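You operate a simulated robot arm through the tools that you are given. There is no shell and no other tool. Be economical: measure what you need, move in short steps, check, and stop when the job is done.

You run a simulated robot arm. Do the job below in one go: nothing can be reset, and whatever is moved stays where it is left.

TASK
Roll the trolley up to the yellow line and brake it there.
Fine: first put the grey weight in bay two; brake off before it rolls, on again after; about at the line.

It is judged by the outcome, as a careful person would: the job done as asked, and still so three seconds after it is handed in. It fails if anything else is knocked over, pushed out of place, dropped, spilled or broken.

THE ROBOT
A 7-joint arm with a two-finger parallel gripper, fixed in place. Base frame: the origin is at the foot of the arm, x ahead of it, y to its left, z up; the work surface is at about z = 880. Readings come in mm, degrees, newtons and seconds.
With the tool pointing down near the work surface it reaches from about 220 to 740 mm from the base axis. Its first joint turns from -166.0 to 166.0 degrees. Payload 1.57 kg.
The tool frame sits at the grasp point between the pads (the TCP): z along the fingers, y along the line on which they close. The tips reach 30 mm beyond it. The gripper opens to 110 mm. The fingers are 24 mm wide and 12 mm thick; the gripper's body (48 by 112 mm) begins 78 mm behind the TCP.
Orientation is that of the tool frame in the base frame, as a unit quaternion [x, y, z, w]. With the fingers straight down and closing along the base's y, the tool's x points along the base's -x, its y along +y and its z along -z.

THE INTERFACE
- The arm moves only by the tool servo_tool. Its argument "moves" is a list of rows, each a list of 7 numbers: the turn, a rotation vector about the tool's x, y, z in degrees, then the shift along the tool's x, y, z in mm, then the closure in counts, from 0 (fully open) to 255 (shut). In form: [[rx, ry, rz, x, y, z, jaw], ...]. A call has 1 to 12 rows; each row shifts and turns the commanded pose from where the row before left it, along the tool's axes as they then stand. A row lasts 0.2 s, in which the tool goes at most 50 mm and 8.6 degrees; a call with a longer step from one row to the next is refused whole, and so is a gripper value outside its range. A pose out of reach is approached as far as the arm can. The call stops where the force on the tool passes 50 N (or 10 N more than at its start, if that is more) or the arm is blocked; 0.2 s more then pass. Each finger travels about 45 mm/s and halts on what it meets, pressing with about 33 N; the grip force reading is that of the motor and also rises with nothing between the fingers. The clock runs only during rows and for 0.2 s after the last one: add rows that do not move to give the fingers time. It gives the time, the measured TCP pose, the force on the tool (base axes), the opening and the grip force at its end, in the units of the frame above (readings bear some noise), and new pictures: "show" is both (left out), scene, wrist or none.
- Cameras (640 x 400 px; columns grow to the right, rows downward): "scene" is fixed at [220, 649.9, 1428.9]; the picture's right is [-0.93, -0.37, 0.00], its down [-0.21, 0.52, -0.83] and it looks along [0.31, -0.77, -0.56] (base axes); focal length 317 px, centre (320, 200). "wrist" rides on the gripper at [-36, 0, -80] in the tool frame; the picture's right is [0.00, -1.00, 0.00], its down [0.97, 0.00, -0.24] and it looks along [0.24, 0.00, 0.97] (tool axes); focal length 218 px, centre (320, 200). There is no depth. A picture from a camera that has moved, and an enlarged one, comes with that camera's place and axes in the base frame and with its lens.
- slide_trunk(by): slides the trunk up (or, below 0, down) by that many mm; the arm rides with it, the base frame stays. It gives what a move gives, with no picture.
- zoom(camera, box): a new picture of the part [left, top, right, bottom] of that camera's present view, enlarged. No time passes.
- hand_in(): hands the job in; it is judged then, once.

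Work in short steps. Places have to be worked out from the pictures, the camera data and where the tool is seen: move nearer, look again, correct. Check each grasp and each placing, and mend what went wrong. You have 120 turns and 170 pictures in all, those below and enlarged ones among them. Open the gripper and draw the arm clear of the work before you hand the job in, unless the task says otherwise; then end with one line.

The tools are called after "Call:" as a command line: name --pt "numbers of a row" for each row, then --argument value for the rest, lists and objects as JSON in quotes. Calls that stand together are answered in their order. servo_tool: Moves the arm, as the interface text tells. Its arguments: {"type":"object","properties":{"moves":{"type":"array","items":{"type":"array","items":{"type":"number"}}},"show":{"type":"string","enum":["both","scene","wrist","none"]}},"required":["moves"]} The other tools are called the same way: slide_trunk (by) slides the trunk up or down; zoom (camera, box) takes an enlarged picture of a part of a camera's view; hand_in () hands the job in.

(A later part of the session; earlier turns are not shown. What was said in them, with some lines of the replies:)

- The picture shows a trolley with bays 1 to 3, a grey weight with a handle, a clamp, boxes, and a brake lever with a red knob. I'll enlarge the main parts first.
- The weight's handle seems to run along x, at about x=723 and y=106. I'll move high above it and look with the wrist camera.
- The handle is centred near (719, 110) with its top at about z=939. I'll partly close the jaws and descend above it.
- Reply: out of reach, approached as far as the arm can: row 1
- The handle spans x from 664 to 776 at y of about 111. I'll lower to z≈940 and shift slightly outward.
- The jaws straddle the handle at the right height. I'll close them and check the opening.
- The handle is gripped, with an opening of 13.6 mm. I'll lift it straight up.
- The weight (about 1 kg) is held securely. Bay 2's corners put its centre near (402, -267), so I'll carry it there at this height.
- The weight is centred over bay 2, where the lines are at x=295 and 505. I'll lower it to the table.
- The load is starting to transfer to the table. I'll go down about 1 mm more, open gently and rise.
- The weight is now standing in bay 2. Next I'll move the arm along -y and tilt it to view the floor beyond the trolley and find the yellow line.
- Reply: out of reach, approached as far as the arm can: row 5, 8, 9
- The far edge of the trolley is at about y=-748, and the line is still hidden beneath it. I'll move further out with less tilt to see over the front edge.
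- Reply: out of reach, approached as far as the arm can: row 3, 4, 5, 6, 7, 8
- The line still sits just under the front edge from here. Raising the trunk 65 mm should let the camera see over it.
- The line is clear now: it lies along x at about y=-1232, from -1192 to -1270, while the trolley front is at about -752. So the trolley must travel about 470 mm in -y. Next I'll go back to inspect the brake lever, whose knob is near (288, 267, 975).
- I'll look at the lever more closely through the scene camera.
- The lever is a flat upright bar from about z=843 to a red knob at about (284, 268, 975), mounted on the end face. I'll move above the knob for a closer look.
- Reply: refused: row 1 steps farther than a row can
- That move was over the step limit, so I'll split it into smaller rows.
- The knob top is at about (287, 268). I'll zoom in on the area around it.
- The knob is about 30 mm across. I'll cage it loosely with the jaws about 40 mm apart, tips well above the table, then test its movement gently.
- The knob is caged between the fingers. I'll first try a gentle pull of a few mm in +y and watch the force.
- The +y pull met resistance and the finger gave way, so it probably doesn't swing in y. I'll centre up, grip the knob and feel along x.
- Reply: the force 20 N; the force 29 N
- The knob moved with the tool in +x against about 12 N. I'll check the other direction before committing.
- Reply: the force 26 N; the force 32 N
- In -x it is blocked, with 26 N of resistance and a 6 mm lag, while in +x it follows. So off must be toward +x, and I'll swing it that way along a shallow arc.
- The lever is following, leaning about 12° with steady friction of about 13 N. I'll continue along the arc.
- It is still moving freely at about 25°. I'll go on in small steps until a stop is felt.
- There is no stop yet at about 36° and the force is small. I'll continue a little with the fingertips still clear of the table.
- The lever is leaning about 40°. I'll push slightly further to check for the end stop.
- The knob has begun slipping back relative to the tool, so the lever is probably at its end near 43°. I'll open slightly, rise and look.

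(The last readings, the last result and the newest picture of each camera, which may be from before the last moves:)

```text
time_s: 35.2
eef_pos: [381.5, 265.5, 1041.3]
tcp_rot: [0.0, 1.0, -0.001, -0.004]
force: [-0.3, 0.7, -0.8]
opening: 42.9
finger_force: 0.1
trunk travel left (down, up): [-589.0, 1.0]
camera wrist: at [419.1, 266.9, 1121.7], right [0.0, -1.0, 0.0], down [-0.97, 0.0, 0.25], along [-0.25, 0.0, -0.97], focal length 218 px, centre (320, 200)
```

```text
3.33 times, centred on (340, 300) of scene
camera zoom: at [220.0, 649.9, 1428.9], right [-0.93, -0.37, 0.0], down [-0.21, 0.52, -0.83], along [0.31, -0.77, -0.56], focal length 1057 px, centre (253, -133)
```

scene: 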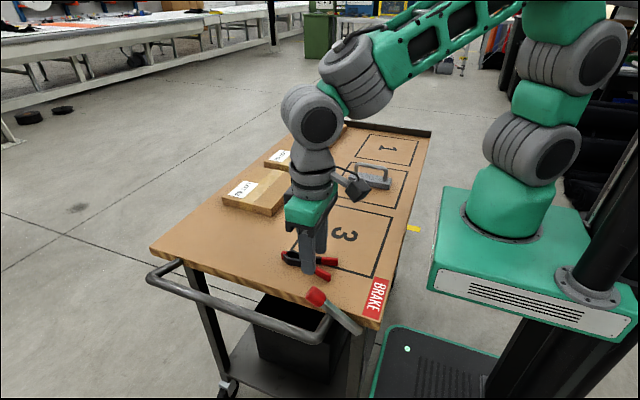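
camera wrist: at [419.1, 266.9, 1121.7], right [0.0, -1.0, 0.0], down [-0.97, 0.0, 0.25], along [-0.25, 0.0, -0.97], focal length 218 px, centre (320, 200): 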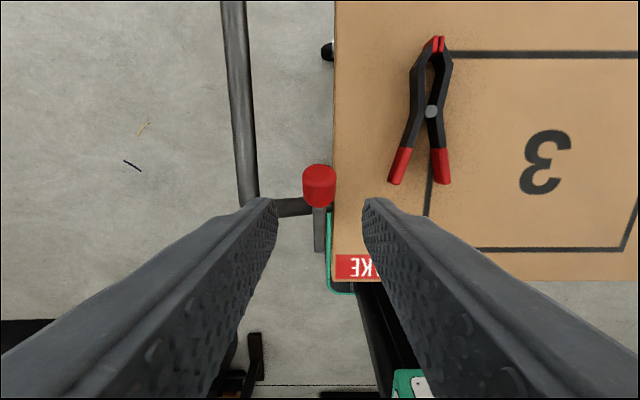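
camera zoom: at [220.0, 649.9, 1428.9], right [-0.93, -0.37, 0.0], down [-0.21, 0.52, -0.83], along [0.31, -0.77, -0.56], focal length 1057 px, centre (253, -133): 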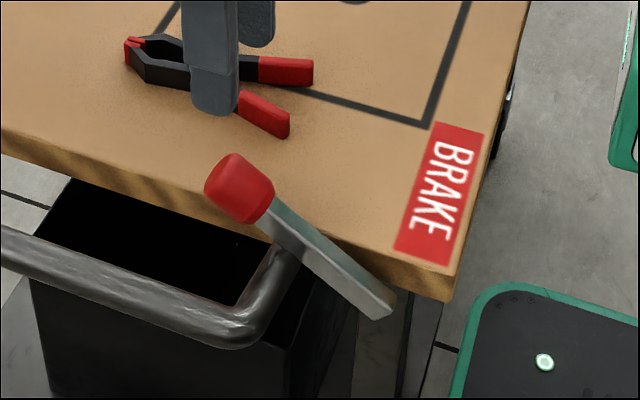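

The lever now leans over 50° and looks fully off. The push bar runs along x at roughly y=338, z=900, so I'll move above its middle and look.

Call:
servo_tool --pt "0 0 0 -40 18 0 80" --pt "0 0 0 -40 18 0 80" --pt "0 0 0 -40 18 0 80" --pt "0 0 0 -39 19 0 80" --pt "0 0 0 0 0 0 80"

```text
time_s: 36.4
eef_pos: [545.7, 338.2, 1041.8]
tcp_rot: [0.0, 1.0, -0.002, -0.004]
force: [-0.7, 0.4, -0.1]
opening: 75.4
finger_force: 0.0
trunk travel left (down, up): [-589.0, 1.0]
camera wrist: at [580.6, 339.7, 1121.5], right [0.0, -1.0, 0.0], down [-0.97, 0.0, 0.25], along [-0.25, 0.0, -0.97], focal length 218 px, centre (320, 200)
```

scene: 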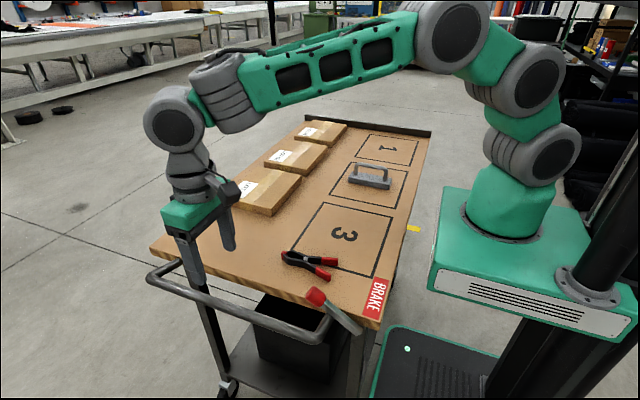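
wrist: 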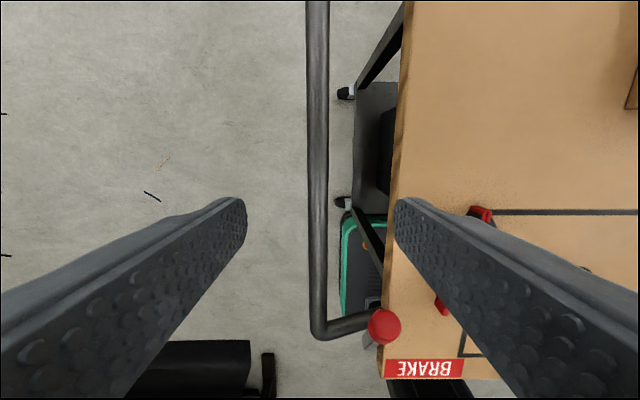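

The bar is at y≈341. I'll zoom to pin down its height.

Call:
zoom --camera "scene" --box '[140, 240, 340, 365]'

```text
3.20 times, centred on (240, 302) of scene
camera zoom: at [220.0, 649.9, 1428.9], right [-0.93, -0.37, 0.0], down [-0.21, 0.52, -0.83], along [0.31, -0.77, -0.56], focal length 1015 px, centre (576, -128)
```

zoom: 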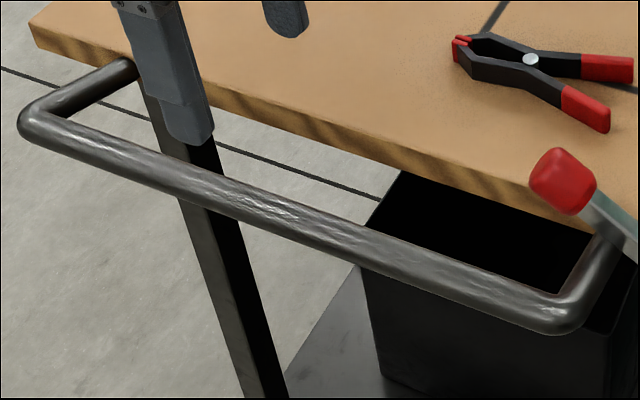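

The bar is at z≈898 and spans x from 360 to 745, so I'm over its centre. I'll descend, straddling it, and grip.

Call:
servo_tool --pt "0 0 0 0 2.5 45 80" --pt "0 0 0 0 0 45 80" --pt "0 0 0 0 0 40 80" --pt "0 0 0 0 0 10 80" --pt "0 0 0 0 0 0 160" --pt "0 0 0 0 0 0 220" --pt "0 0 0 0 0 0 255" --pt "0 0 0 0 0 0 255"

```text
time_s: 38.2
eef_pos: [545.6, 339.2, 899.8]
tcp_rot: [0.0, 1.0, -0.002, -0.004]
force: [-0.3, -7.1, 0.3]
opening: 22.2
finger_force: 17.9
trunk travel left (down, up): [-589.0, 1.0]
camera wrist: at [581.5, 341.1, 979.9], right [0.0, -1.0, 0.0], down [-0.97, 0.0, 0.25], along [-0.25, 0.0, -0.97], focal length 218 px, centre (320, 200)
```

scene: 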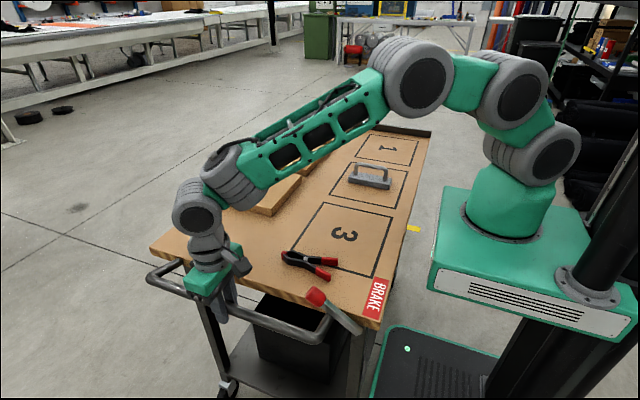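
wrist: 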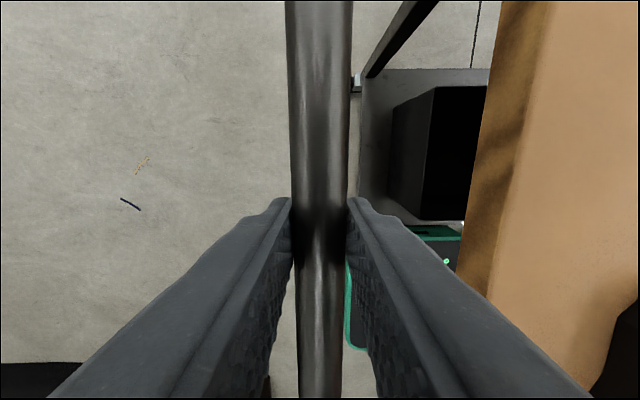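

The bar is gripped at 22 mm. I'll start with a very small push in -y to test whether it rolls.

Call:
servo_tool --pt "0 0 0 0 0 0 255" --pt "0 0 0 0 -4 0 255" --pt "0 0 0 0 -6 0 255" --pt "0 0 0 0 -8 0 255" --pt "0 0 0 0 -8 0 255" --pt "0 0 0 0 -6 0 255" --pt "0 0 0 0 -3 0 255"

```text
time_s: 39.8
eef_pos: [544.7, 306.3, 900.2]
tcp_rot: [0.0, 1.0, -0.001, -0.003]
force: [12.5, 4.1, -1.6]
opening: 21.6
finger_force: 34.8
trunk travel left (down, up): [-589.0, 1.0]
camera wrist: at [581.1, 307.6, 980.1], right [0.0, -1.0, 0.0], down [-0.97, 0.0, 0.25], along [-0.25, 0.0, -0.97], focal length 218 px, centre (320, 200)
```

scene: 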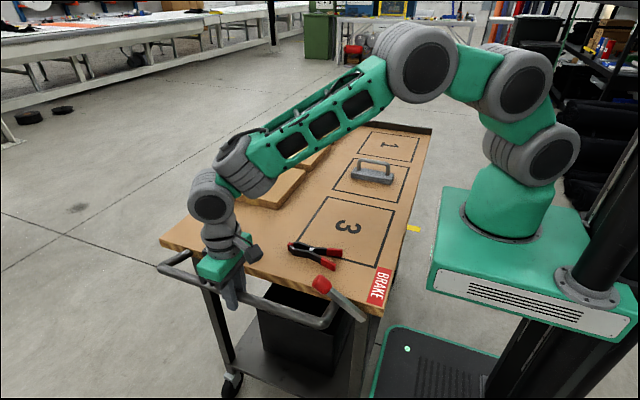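
wrist: 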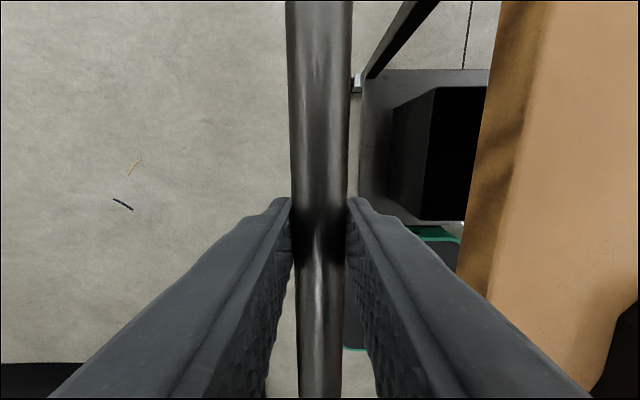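

It rolls freely and straight, with only a few newtons of push. I'll continue smoothly; the bar should end near y≈-130.

Call:
servo_tool --pt "0 0 0 0 -5 0 255" --pt "0 0 0 0 -9 0 255" --pt "0 0 0 0 -13 0 255" --pt "0 0 0 0 -17 0 255" --pt "0 0 0 0 -20 0 255" --pt "0 0 0 0 -22 0 255" --pt "0 0 0 0 -22 0 255" --pt "0 0 0 0 -20 0 255" --pt "0 0 0 0 -17 0 255" --pt "0 0 0 0 -13 0 255" --pt "0 0 0 0 -8 0 255" --pt "0 0 0 0 -4 0 255" --show "scene"

```text
time_s: 42.4
eef_pos: [545.2, 136.0, 899.4]
tcp_rot: [0.0, 1.0, -0.002, -0.004]
force: [21.5, 5.3, -0.8]
opening: 21.7
finger_force: 34.5
trunk travel left (down, up): [-589.0, 1.0]
```

scene: 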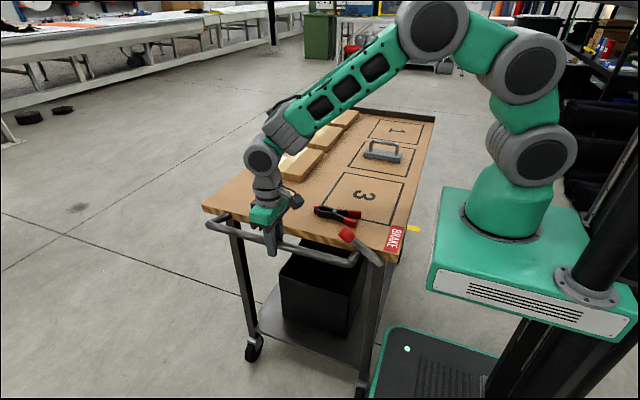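

The trolley rolls well. About 20 N of sideways drag has built up in x, so I'll let the tool drift slightly to +x and continue most of the remaining 266 mm.

Call:
servo_tool --pt "0 0 0 -2 -5 0 255" --pt "0 0 0 -1 -10 0 255" --pt "0 0 0 -1 -15 0 255" --pt "0 0 0 -1 -20 0 255" --pt "0 0 0 -1 -24 0 255" --pt "0 0 0 0 -26 0 255" --pt "0 0 0 0 -26 0 255" --pt "0 0 0 0 -24 0 255" --pt "0 0 0 0 -20 0 255" --pt "0 0 0 0 -15 0 255" --pt "0 0 0 0 -9 0 255" --pt "0 0 0 0 -4 0 255"

```text
time_s: 45.0
eef_pos: [545.2, -59.7, 900.2]
tcp_rot: [0.0, 1.0, -0.001, -0.006]
force: [-24.1, 5.6, -14.2]
opening: 22.1
finger_force: 34.4
trunk travel left (down, up): [-589.0, 1.0]
camera wrist: at [581.4, -58.7, 980.0], right [0.0, -1.0, 0.0], down [-0.97, 0.0, 0.25], along [-0.25, 0.0, -0.97], focal length 218 px, centre (320, 200)
```

scene: 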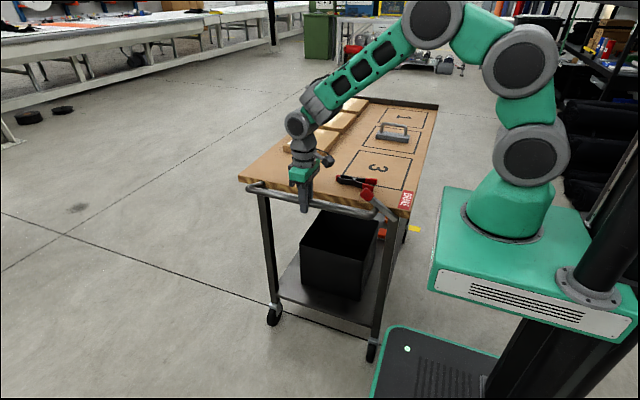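
wrist: 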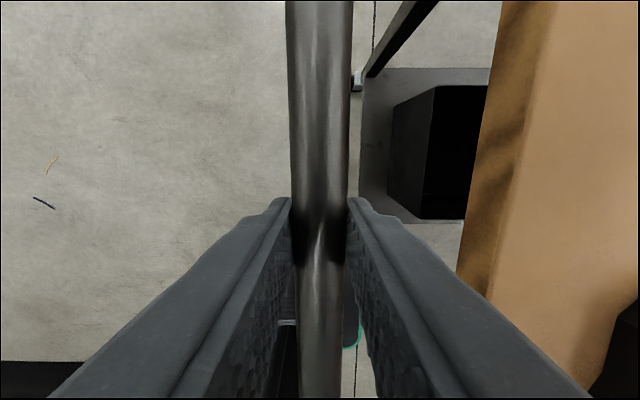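

The bar is at y≈-58, so about 70 mm remain. I'll zoom in on the line and the lever before the final stretch.

Call:
zoom --camera "scene" --box '[330, 170, 450, 250]'

Call:
zoom --camera "scene" --box '[230, 90, 450, 230]'

```text
5.00 times, centred on (390, 210) of scene
camera zoom: at [220.0, 649.9, 1428.9], right [-0.93, -0.37, 0.0], down [-0.21, 0.52, -0.83], along [0.31, -0.77, -0.56], focal length 1586 px, centre (-30, 150)
```

zoom: 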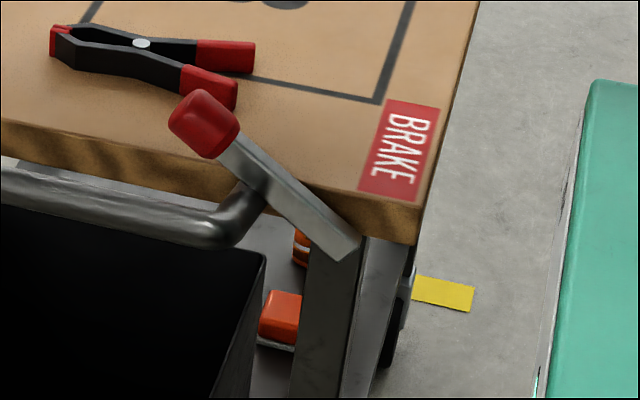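

```text
2.86 times, centred on (340, 160) of scene
camera zoom: at [220.0, 649.9, 1428.9], right [-0.93, -0.37, 0.0], down [-0.21, 0.52, -0.83], along [0.31, -0.77, -0.56], focal length 906 px, centre (263, 314)
```

zoom: 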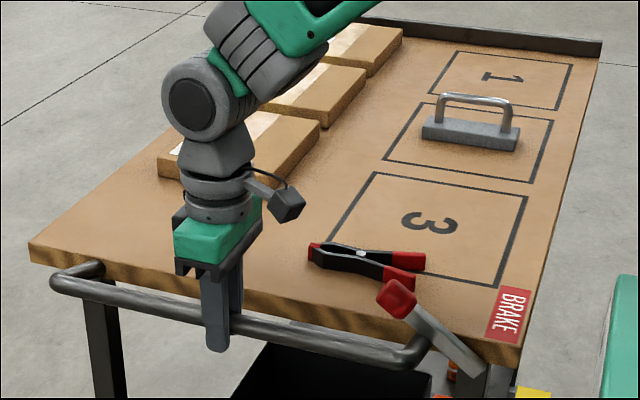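

All loads are sitting properly. I'll roll the last 70 mm with a gentle taper, easing the sideways load.

Call:
servo_tool --pt "0 0 0 2 -4 0 255" --pt "0 0 0 1 -8 0 255" --pt "0 0 0 0 -12 0 255" --pt "0 0 0 0 -14 0 255" --pt "0 0 0 0 -13 0 255" --pt "0 0 0 0 -10 0 255" --pt "0 0 0 0 -6 0 255" --pt "0 0 0 0 -4 0 255" --pt "0 0 0 0 0 0 255" --pt "0 0 0 0 0 0 255"

Call:
zoom --camera "scene" --box '[330, 80, 490, 260]'

```text
time_s: 47.2
eef_pos: [544.7, -133.6, 900.1]
tcp_rot: [0.0, 1.0, -0.002, -0.004]
force: [-14.8, 2.6, -9.3]
opening: 21.8
finger_force: 34.7
trunk travel left (down, up): [-589.0, 1.0]
camera wrist: at [581.6, -131.5, 980.9], right [0.0, -1.0, 0.0], down [-0.97, 0.0, 0.25], along [-0.25, 0.0, -0.97], focal length 218 px, centre (320, 200)
```

scene: 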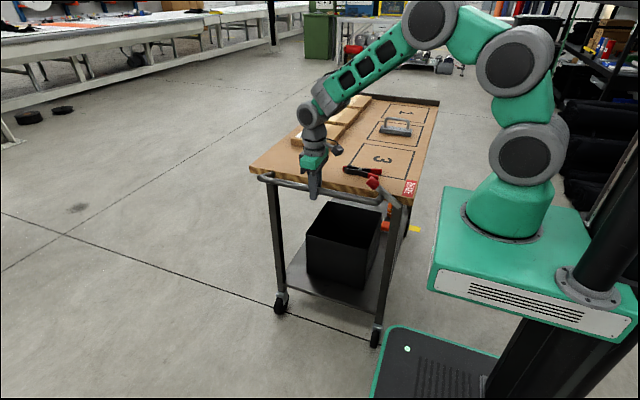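
wrist: 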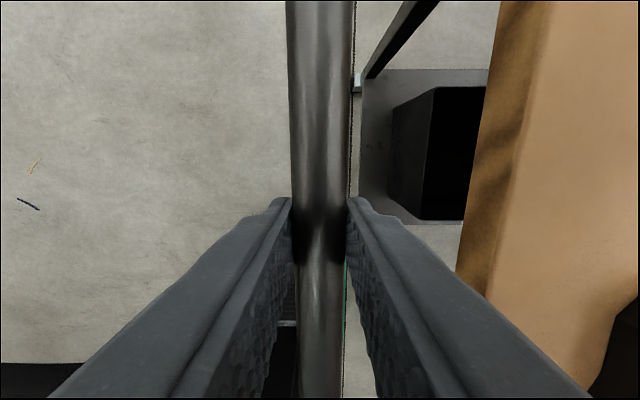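

```text
2.22 times, centred on (410, 170) of scene
camera zoom: at [220.0, 649.9, 1428.9], right [-0.93, -0.37, 0.0], down [-0.21, 0.52, -0.83], along [0.31, -0.77, -0.56], focal length 705 px, centre (120, 267)
```

zoom: 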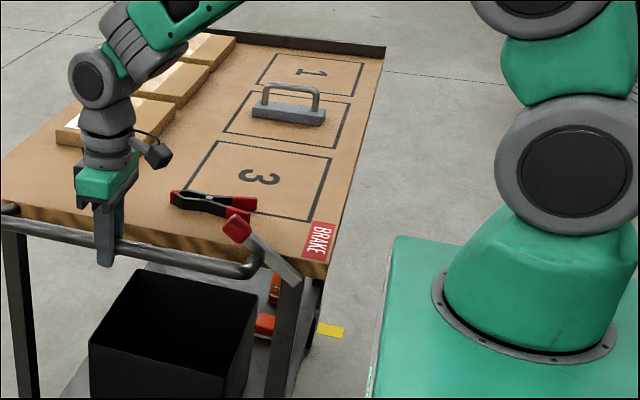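

The front corner comes out at about y=-1216, over the line band. I'll release the bar gently, rise and check that nothing rolls.

Call:
servo_tool --pt "0 0 0 0 0 0 235" --pt "0 0 0 0 0 0 180" --pt "0 0 0 0 0 0 110" --pt "0 0 0 0 0 0 80" --pt "0 0 0 0 0 -30 80" --pt "0 0 0 0 0 -40 80" --pt "0 0 0 0 0 -45 80" --pt "0 0 0 0 0 -40 80" --pt "0 0 0 0 0 0 80"

```text
time_s: 49.2
eef_pos: [546.5, -128.1, 1057.6]
tcp_rot: [0.0, 1.0, -0.002, -0.005]
force: [-0.6, 0.5, 0.1]
opening: 75.3
finger_force: 0.1
trunk travel left (down, up): [-589.0, 1.0]
camera wrist: at [582.3, -128.0, 1137.4], right [0.0, -1.0, 0.0], down [-0.97, 0.0, 0.25], along [-0.25, 0.0, -0.97], focal length 218 px, centre (320, 200)
```

scene: 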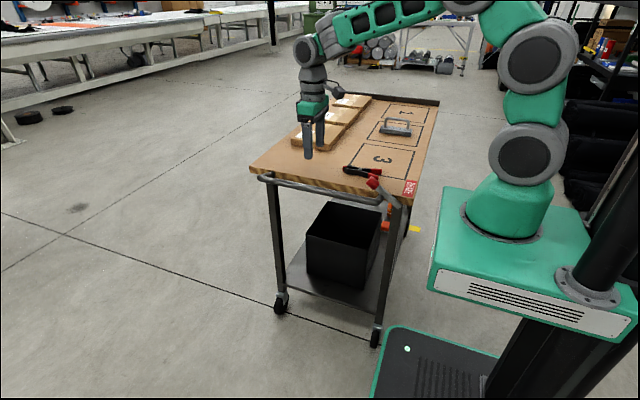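
wrist: 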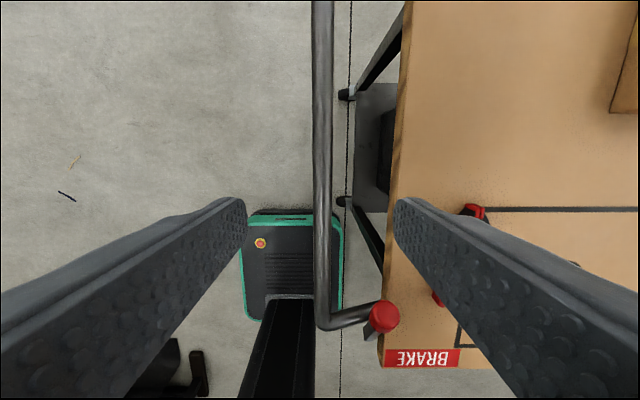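

The bar is at y≈-131, so it rolled 472 mm and it is staying put. The knob is now at about (385, -205, 912), and I'll move above it to put the brake back on.

Call:
servo_tool --pt "0 0 0 40 -19 0 140" --pt "0 0 0 40 -19 0 140" --pt "0 0 0 40 -19 0 140" --pt "0 0 0 40 -20 0 140" --pt "0 0 0 0 0 0 140" --show "wrist"

```text
time_s: 50.4
eef_pos: [387.9, -208.8, 1060.3]
tcp_rot: [0.001, 1.0, -0.002, -0.003]
force: [-0.7, 0.1, -0.4]
opening: 49.5
finger_force: 0.0
trunk travel left (down, up): [-589.0, 1.0]
camera wrist: at [424.1, -208.5, 1140.2], right [0.0, -1.0, 0.0], down [-0.97, 0.0, 0.25], along [-0.25, 0.0, -0.97], focal length 218 px, centre (320, 200)
```

wrist: 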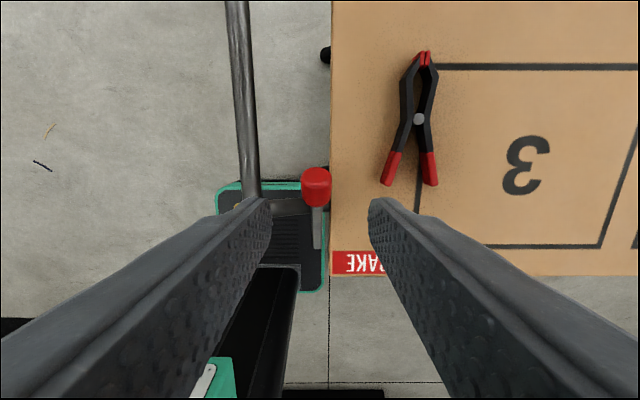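

The knob is at about (380, -205). I'll descend around it and grip it gently.

Call:
servo_tool --pt "0 0 0 6 4 45 140" --pt "0 0 0 0 0 45 140" --pt "0 0 0 0 0 38 140" --pt "0 0 0 0 0 0 190" --pt "0 0 0 0 0 0 200" --pt "0 0 0 0 0 0 200"

```text
time_s: 51.8
eef_pos: [379.8, -207.2, 931.1]
tcp_rot: [0.0, 1.0, -0.001, -0.003]
force: [0.3, -2.0, -2.4]
opening: 30.6
finger_force: 28.8
trunk travel left (down, up): [-589.0, 1.0]
camera wrist: at [416.2, -205.2, 1010.6], right [0.0, -1.0, 0.0], down [-0.97, 0.0, 0.25], along [-0.25, 0.0, -0.97], focal length 218 px, centre (320, 200)
```

scene: 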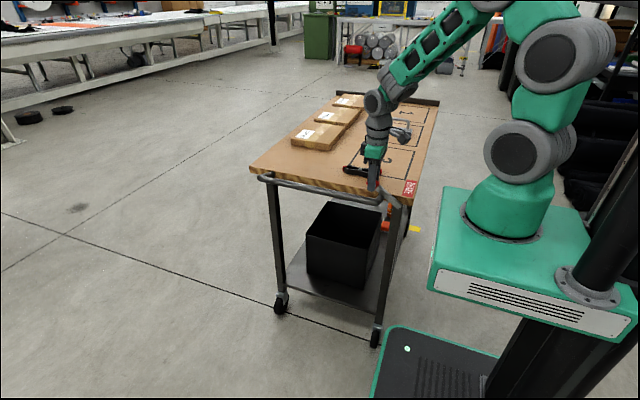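
wrist: 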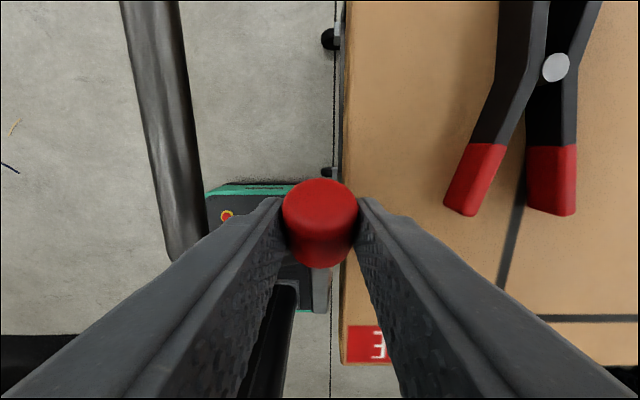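

The knob is gripped. I'll bring it back along the reverse arc toward -x and up.

Call:
servo_tool --pt "0 0 0 5 0 -5 200" --pt "0 0 0 5 0 -5 200" --pt "0 0 0 5 0 -5 200" --pt "0 0 0 7 0 -5 200" --pt "0 0 0 7 0 -4 200" --pt "0 0 0 8 0 -3 200" --pt "0 0 0 0 0 0 200" --show "wrist"

```text
time_s: 53.4
eef_pos: [345.2, -204.6, 958.6]
tcp_rot: [0.0, 1.0, -0.002, -0.001]
force: [17.7, -7.5, 19.3]
opening: 31.3
finger_force: 39.8
trunk travel left (down, up): [-589.0, 1.0]
camera wrist: at [381.9, -202.9, 1038.7], right [0.0, -1.0, 0.01], down [-0.97, 0.0, 0.24], along [-0.24, -0.01, -0.97], focal length 218 px, centre (320, 200)
```

wrist: 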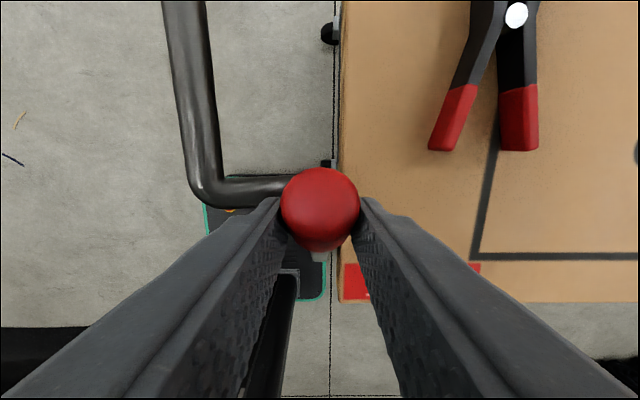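

The knob is following, lagging about 10 mm behind. I'll continue toward upright.

Call:
servo_tool --pt "0 0 0 8 0 -4 200" --pt "0 0 0 8 0 -3 200" --pt "0 0 0 8 0 -3 200" --pt "0 0 0 8 0 -2 200" --pt "0 0 0 8 0 -2 200" --pt "0 0 0 0 0 0 200" --show "wrist"

```text
time_s: 54.8
eef_pos: [303.6, -204.8, 970.5]
tcp_rot: [0.0, 1.0, 0.0, -0.006]
force: [6.3, -3.8, -5.7]
opening: 31.0
finger_force: 39.8
trunk travel left (down, up): [-589.0, 1.0]
camera wrist: at [339.4, -203.4, 1050.2], right [0.0, -1.0, 0.0], down [-0.97, 0.0, 0.25], along [-0.25, 0.0, -0.97], focal length 218 px, centre (320, 200)
```

wrist: 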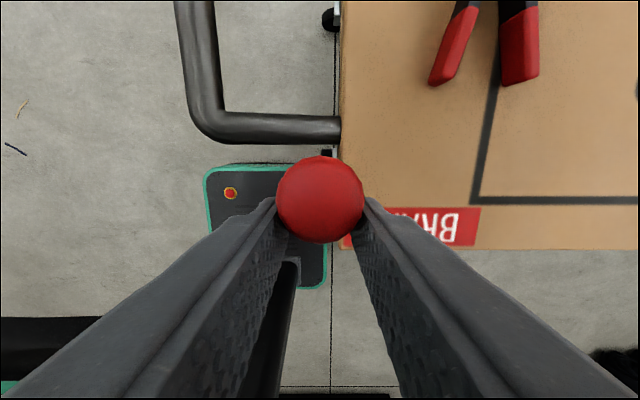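

The knob is slipping toward the edge of the pads, at about x=320. I'll open, re-centre on it and re-grip.

Call:
servo_tool --pt "0 0 0 0 0 0 150" --pt "0 0 0 0 0 0 150" --pt "0 0 0 -9 0 0 150" --pt "0 0 0 -8 0 1 150" --pt "0 0 0 0 0 0 200" --pt "0 0 0 0 0 0 220" --pt "0 0 0 0 0 0 220" --show "wrist"

```text
time_s: 56.4
eef_pos: [322.4, -204.2, 971.3]
tcp_rot: [0.0, 1.0, -0.002, -0.003]
force: [0.5, 0.0, -0.1]
opening: 15.1
finger_force: 0.1
trunk travel left (down, up): [-589.0, 1.0]
camera wrist: at [357.7, -203.2, 1050.8], right [0.0, -1.0, 0.0], down [-0.97, 0.0, 0.25], along [-0.25, 0.0, -0.97], focal length 218 px, centre (320, 200)
```

wrist: 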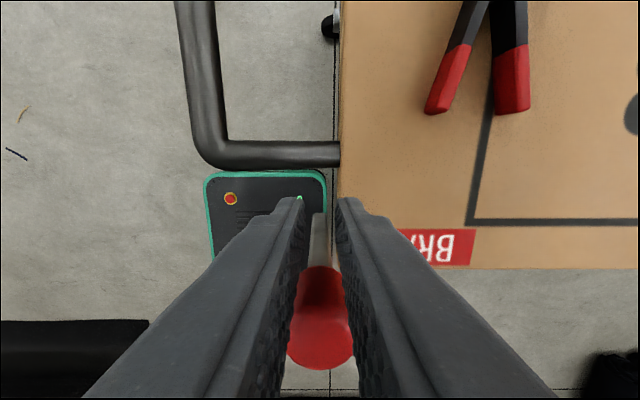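

The lever snapped over to upright by itself, with the knob at x≈284. I'll close the fingers and push lightly in -x to confirm it is hard against its on stop.

Call:
servo_tool --pt "0 0 0 0 0 0 255" --pt "0 0 0 0 0 0 255" --pt "0 0 0 5 0 0 255" --pt "0 0 0 5 0 0 255" --pt "0 0 0 3 0 0 255" --pt "0 0 0 3 0 0 255" --pt "0 0 0 0 0 0 255"

```text
time_s: 58.0
eef_pos: [311.9, -204.4, 971.8]
tcp_rot: [-0.003, 1.0, -0.003, -0.001]
force: [47.5, 7.5, -6.6]
opening: 0.3
finger_force: 21.4
trunk travel left (down, up): [-589.0, 1.0]
camera wrist: at [347.0, -202.5, 1051.6], right [0.0, -1.0, 0.01], down [-0.97, 0.0, 0.24], along [-0.24, -0.01, -0.97], focal length 218 px, centre (320, 200)
```

scene: 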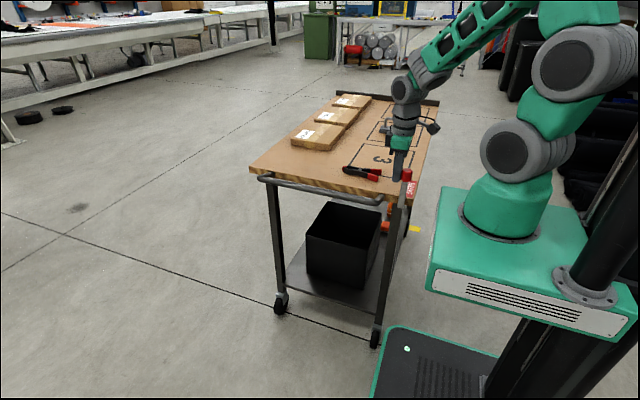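
wrist: 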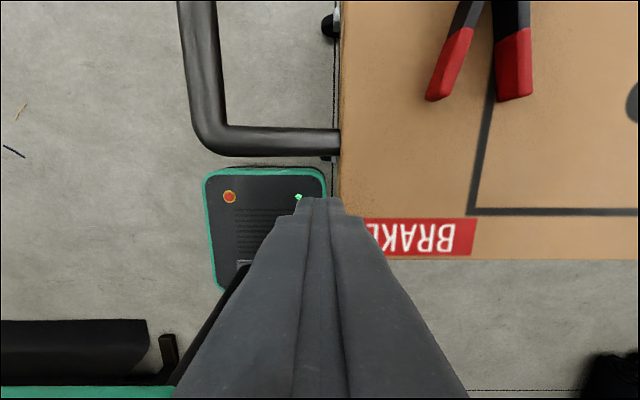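

It meets a firm stop at 47 N, so the brake is fully on. I'll back off, rise, open the gripper and look over the result.

Call:
servo_tool --pt "0 0 0 -10 0 0 255" --pt "0 0 0 -8 0 -5 255" --pt "0 0 0 0 0 -40 200" --pt "0 0 0 0 0 -45 100" --pt "0 0 0 0 0 -45 0" --pt "0 0 0 0 0 -45 0" --pt "0 0 0 0 45 -10 0" --pt "0 0 0 0 48 0 0" --pt "0 0 0 0 48 0 0" --pt "0 0 0 0 48 0 0" --pt "0 0 0 0 45 0 0" --pt "0 0 0 0 0 0 0"

Call:
zoom --camera "scene" --box '[240, 80, 450, 250]'

```text
time_s: 60.6
eef_pos: [322.2, 28.7, 1161.2]
tcp_rot: [0.0, 1.0, -0.001, -0.004]
force: [-0.1, 0.7, -0.5]
opening: 110.1
finger_force: 0.0
trunk travel left (down, up): [-589.0, 1.0]
camera wrist: at [359.7, 29.9, 1240.9], right [0.0, -1.0, 0.0], down [-0.97, 0.0, 0.25], along [-0.25, 0.0, -0.97], focal length 218 px, centre (320, 200)
```

scene: 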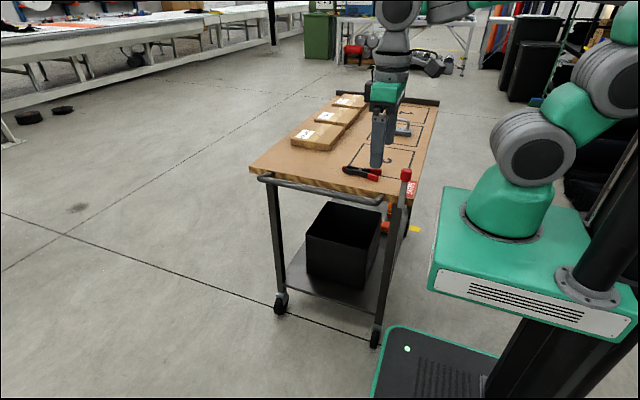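
wrist: 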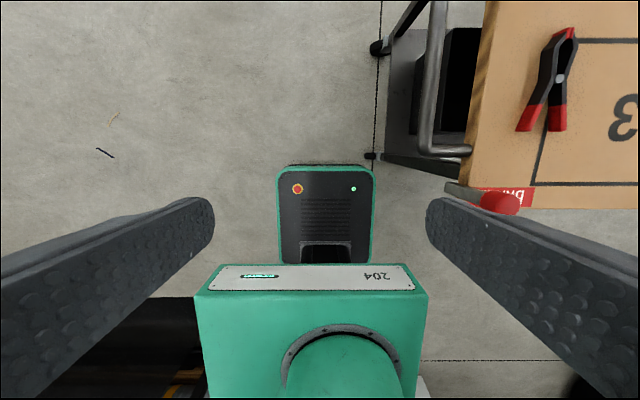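

```text
2.35 times, centred on (345, 165) of scene
camera zoom: at [220.0, 649.9, 1428.9], right [-0.93, -0.37, 0.0], down [-0.21, 0.52, -0.83], along [0.31, -0.77, -0.56], focal length 746 px, centre (261, 282)
```

zoom: 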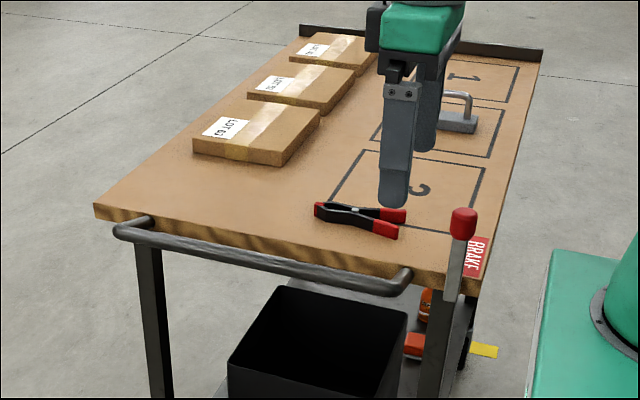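

The weight stands in bay 2, the lever is upright (on), and the trolley front is over the line with everything else in place. The arm is clear with the gripper open, so I'm handing in.

Call:
hand_in

```text
The job is handed in.
```

The grey weight is in bay two and the trolley is braked at the yellow line: its front edge measures about y = -1220 mm, within the line's band (about -1192 to -1270 mm).
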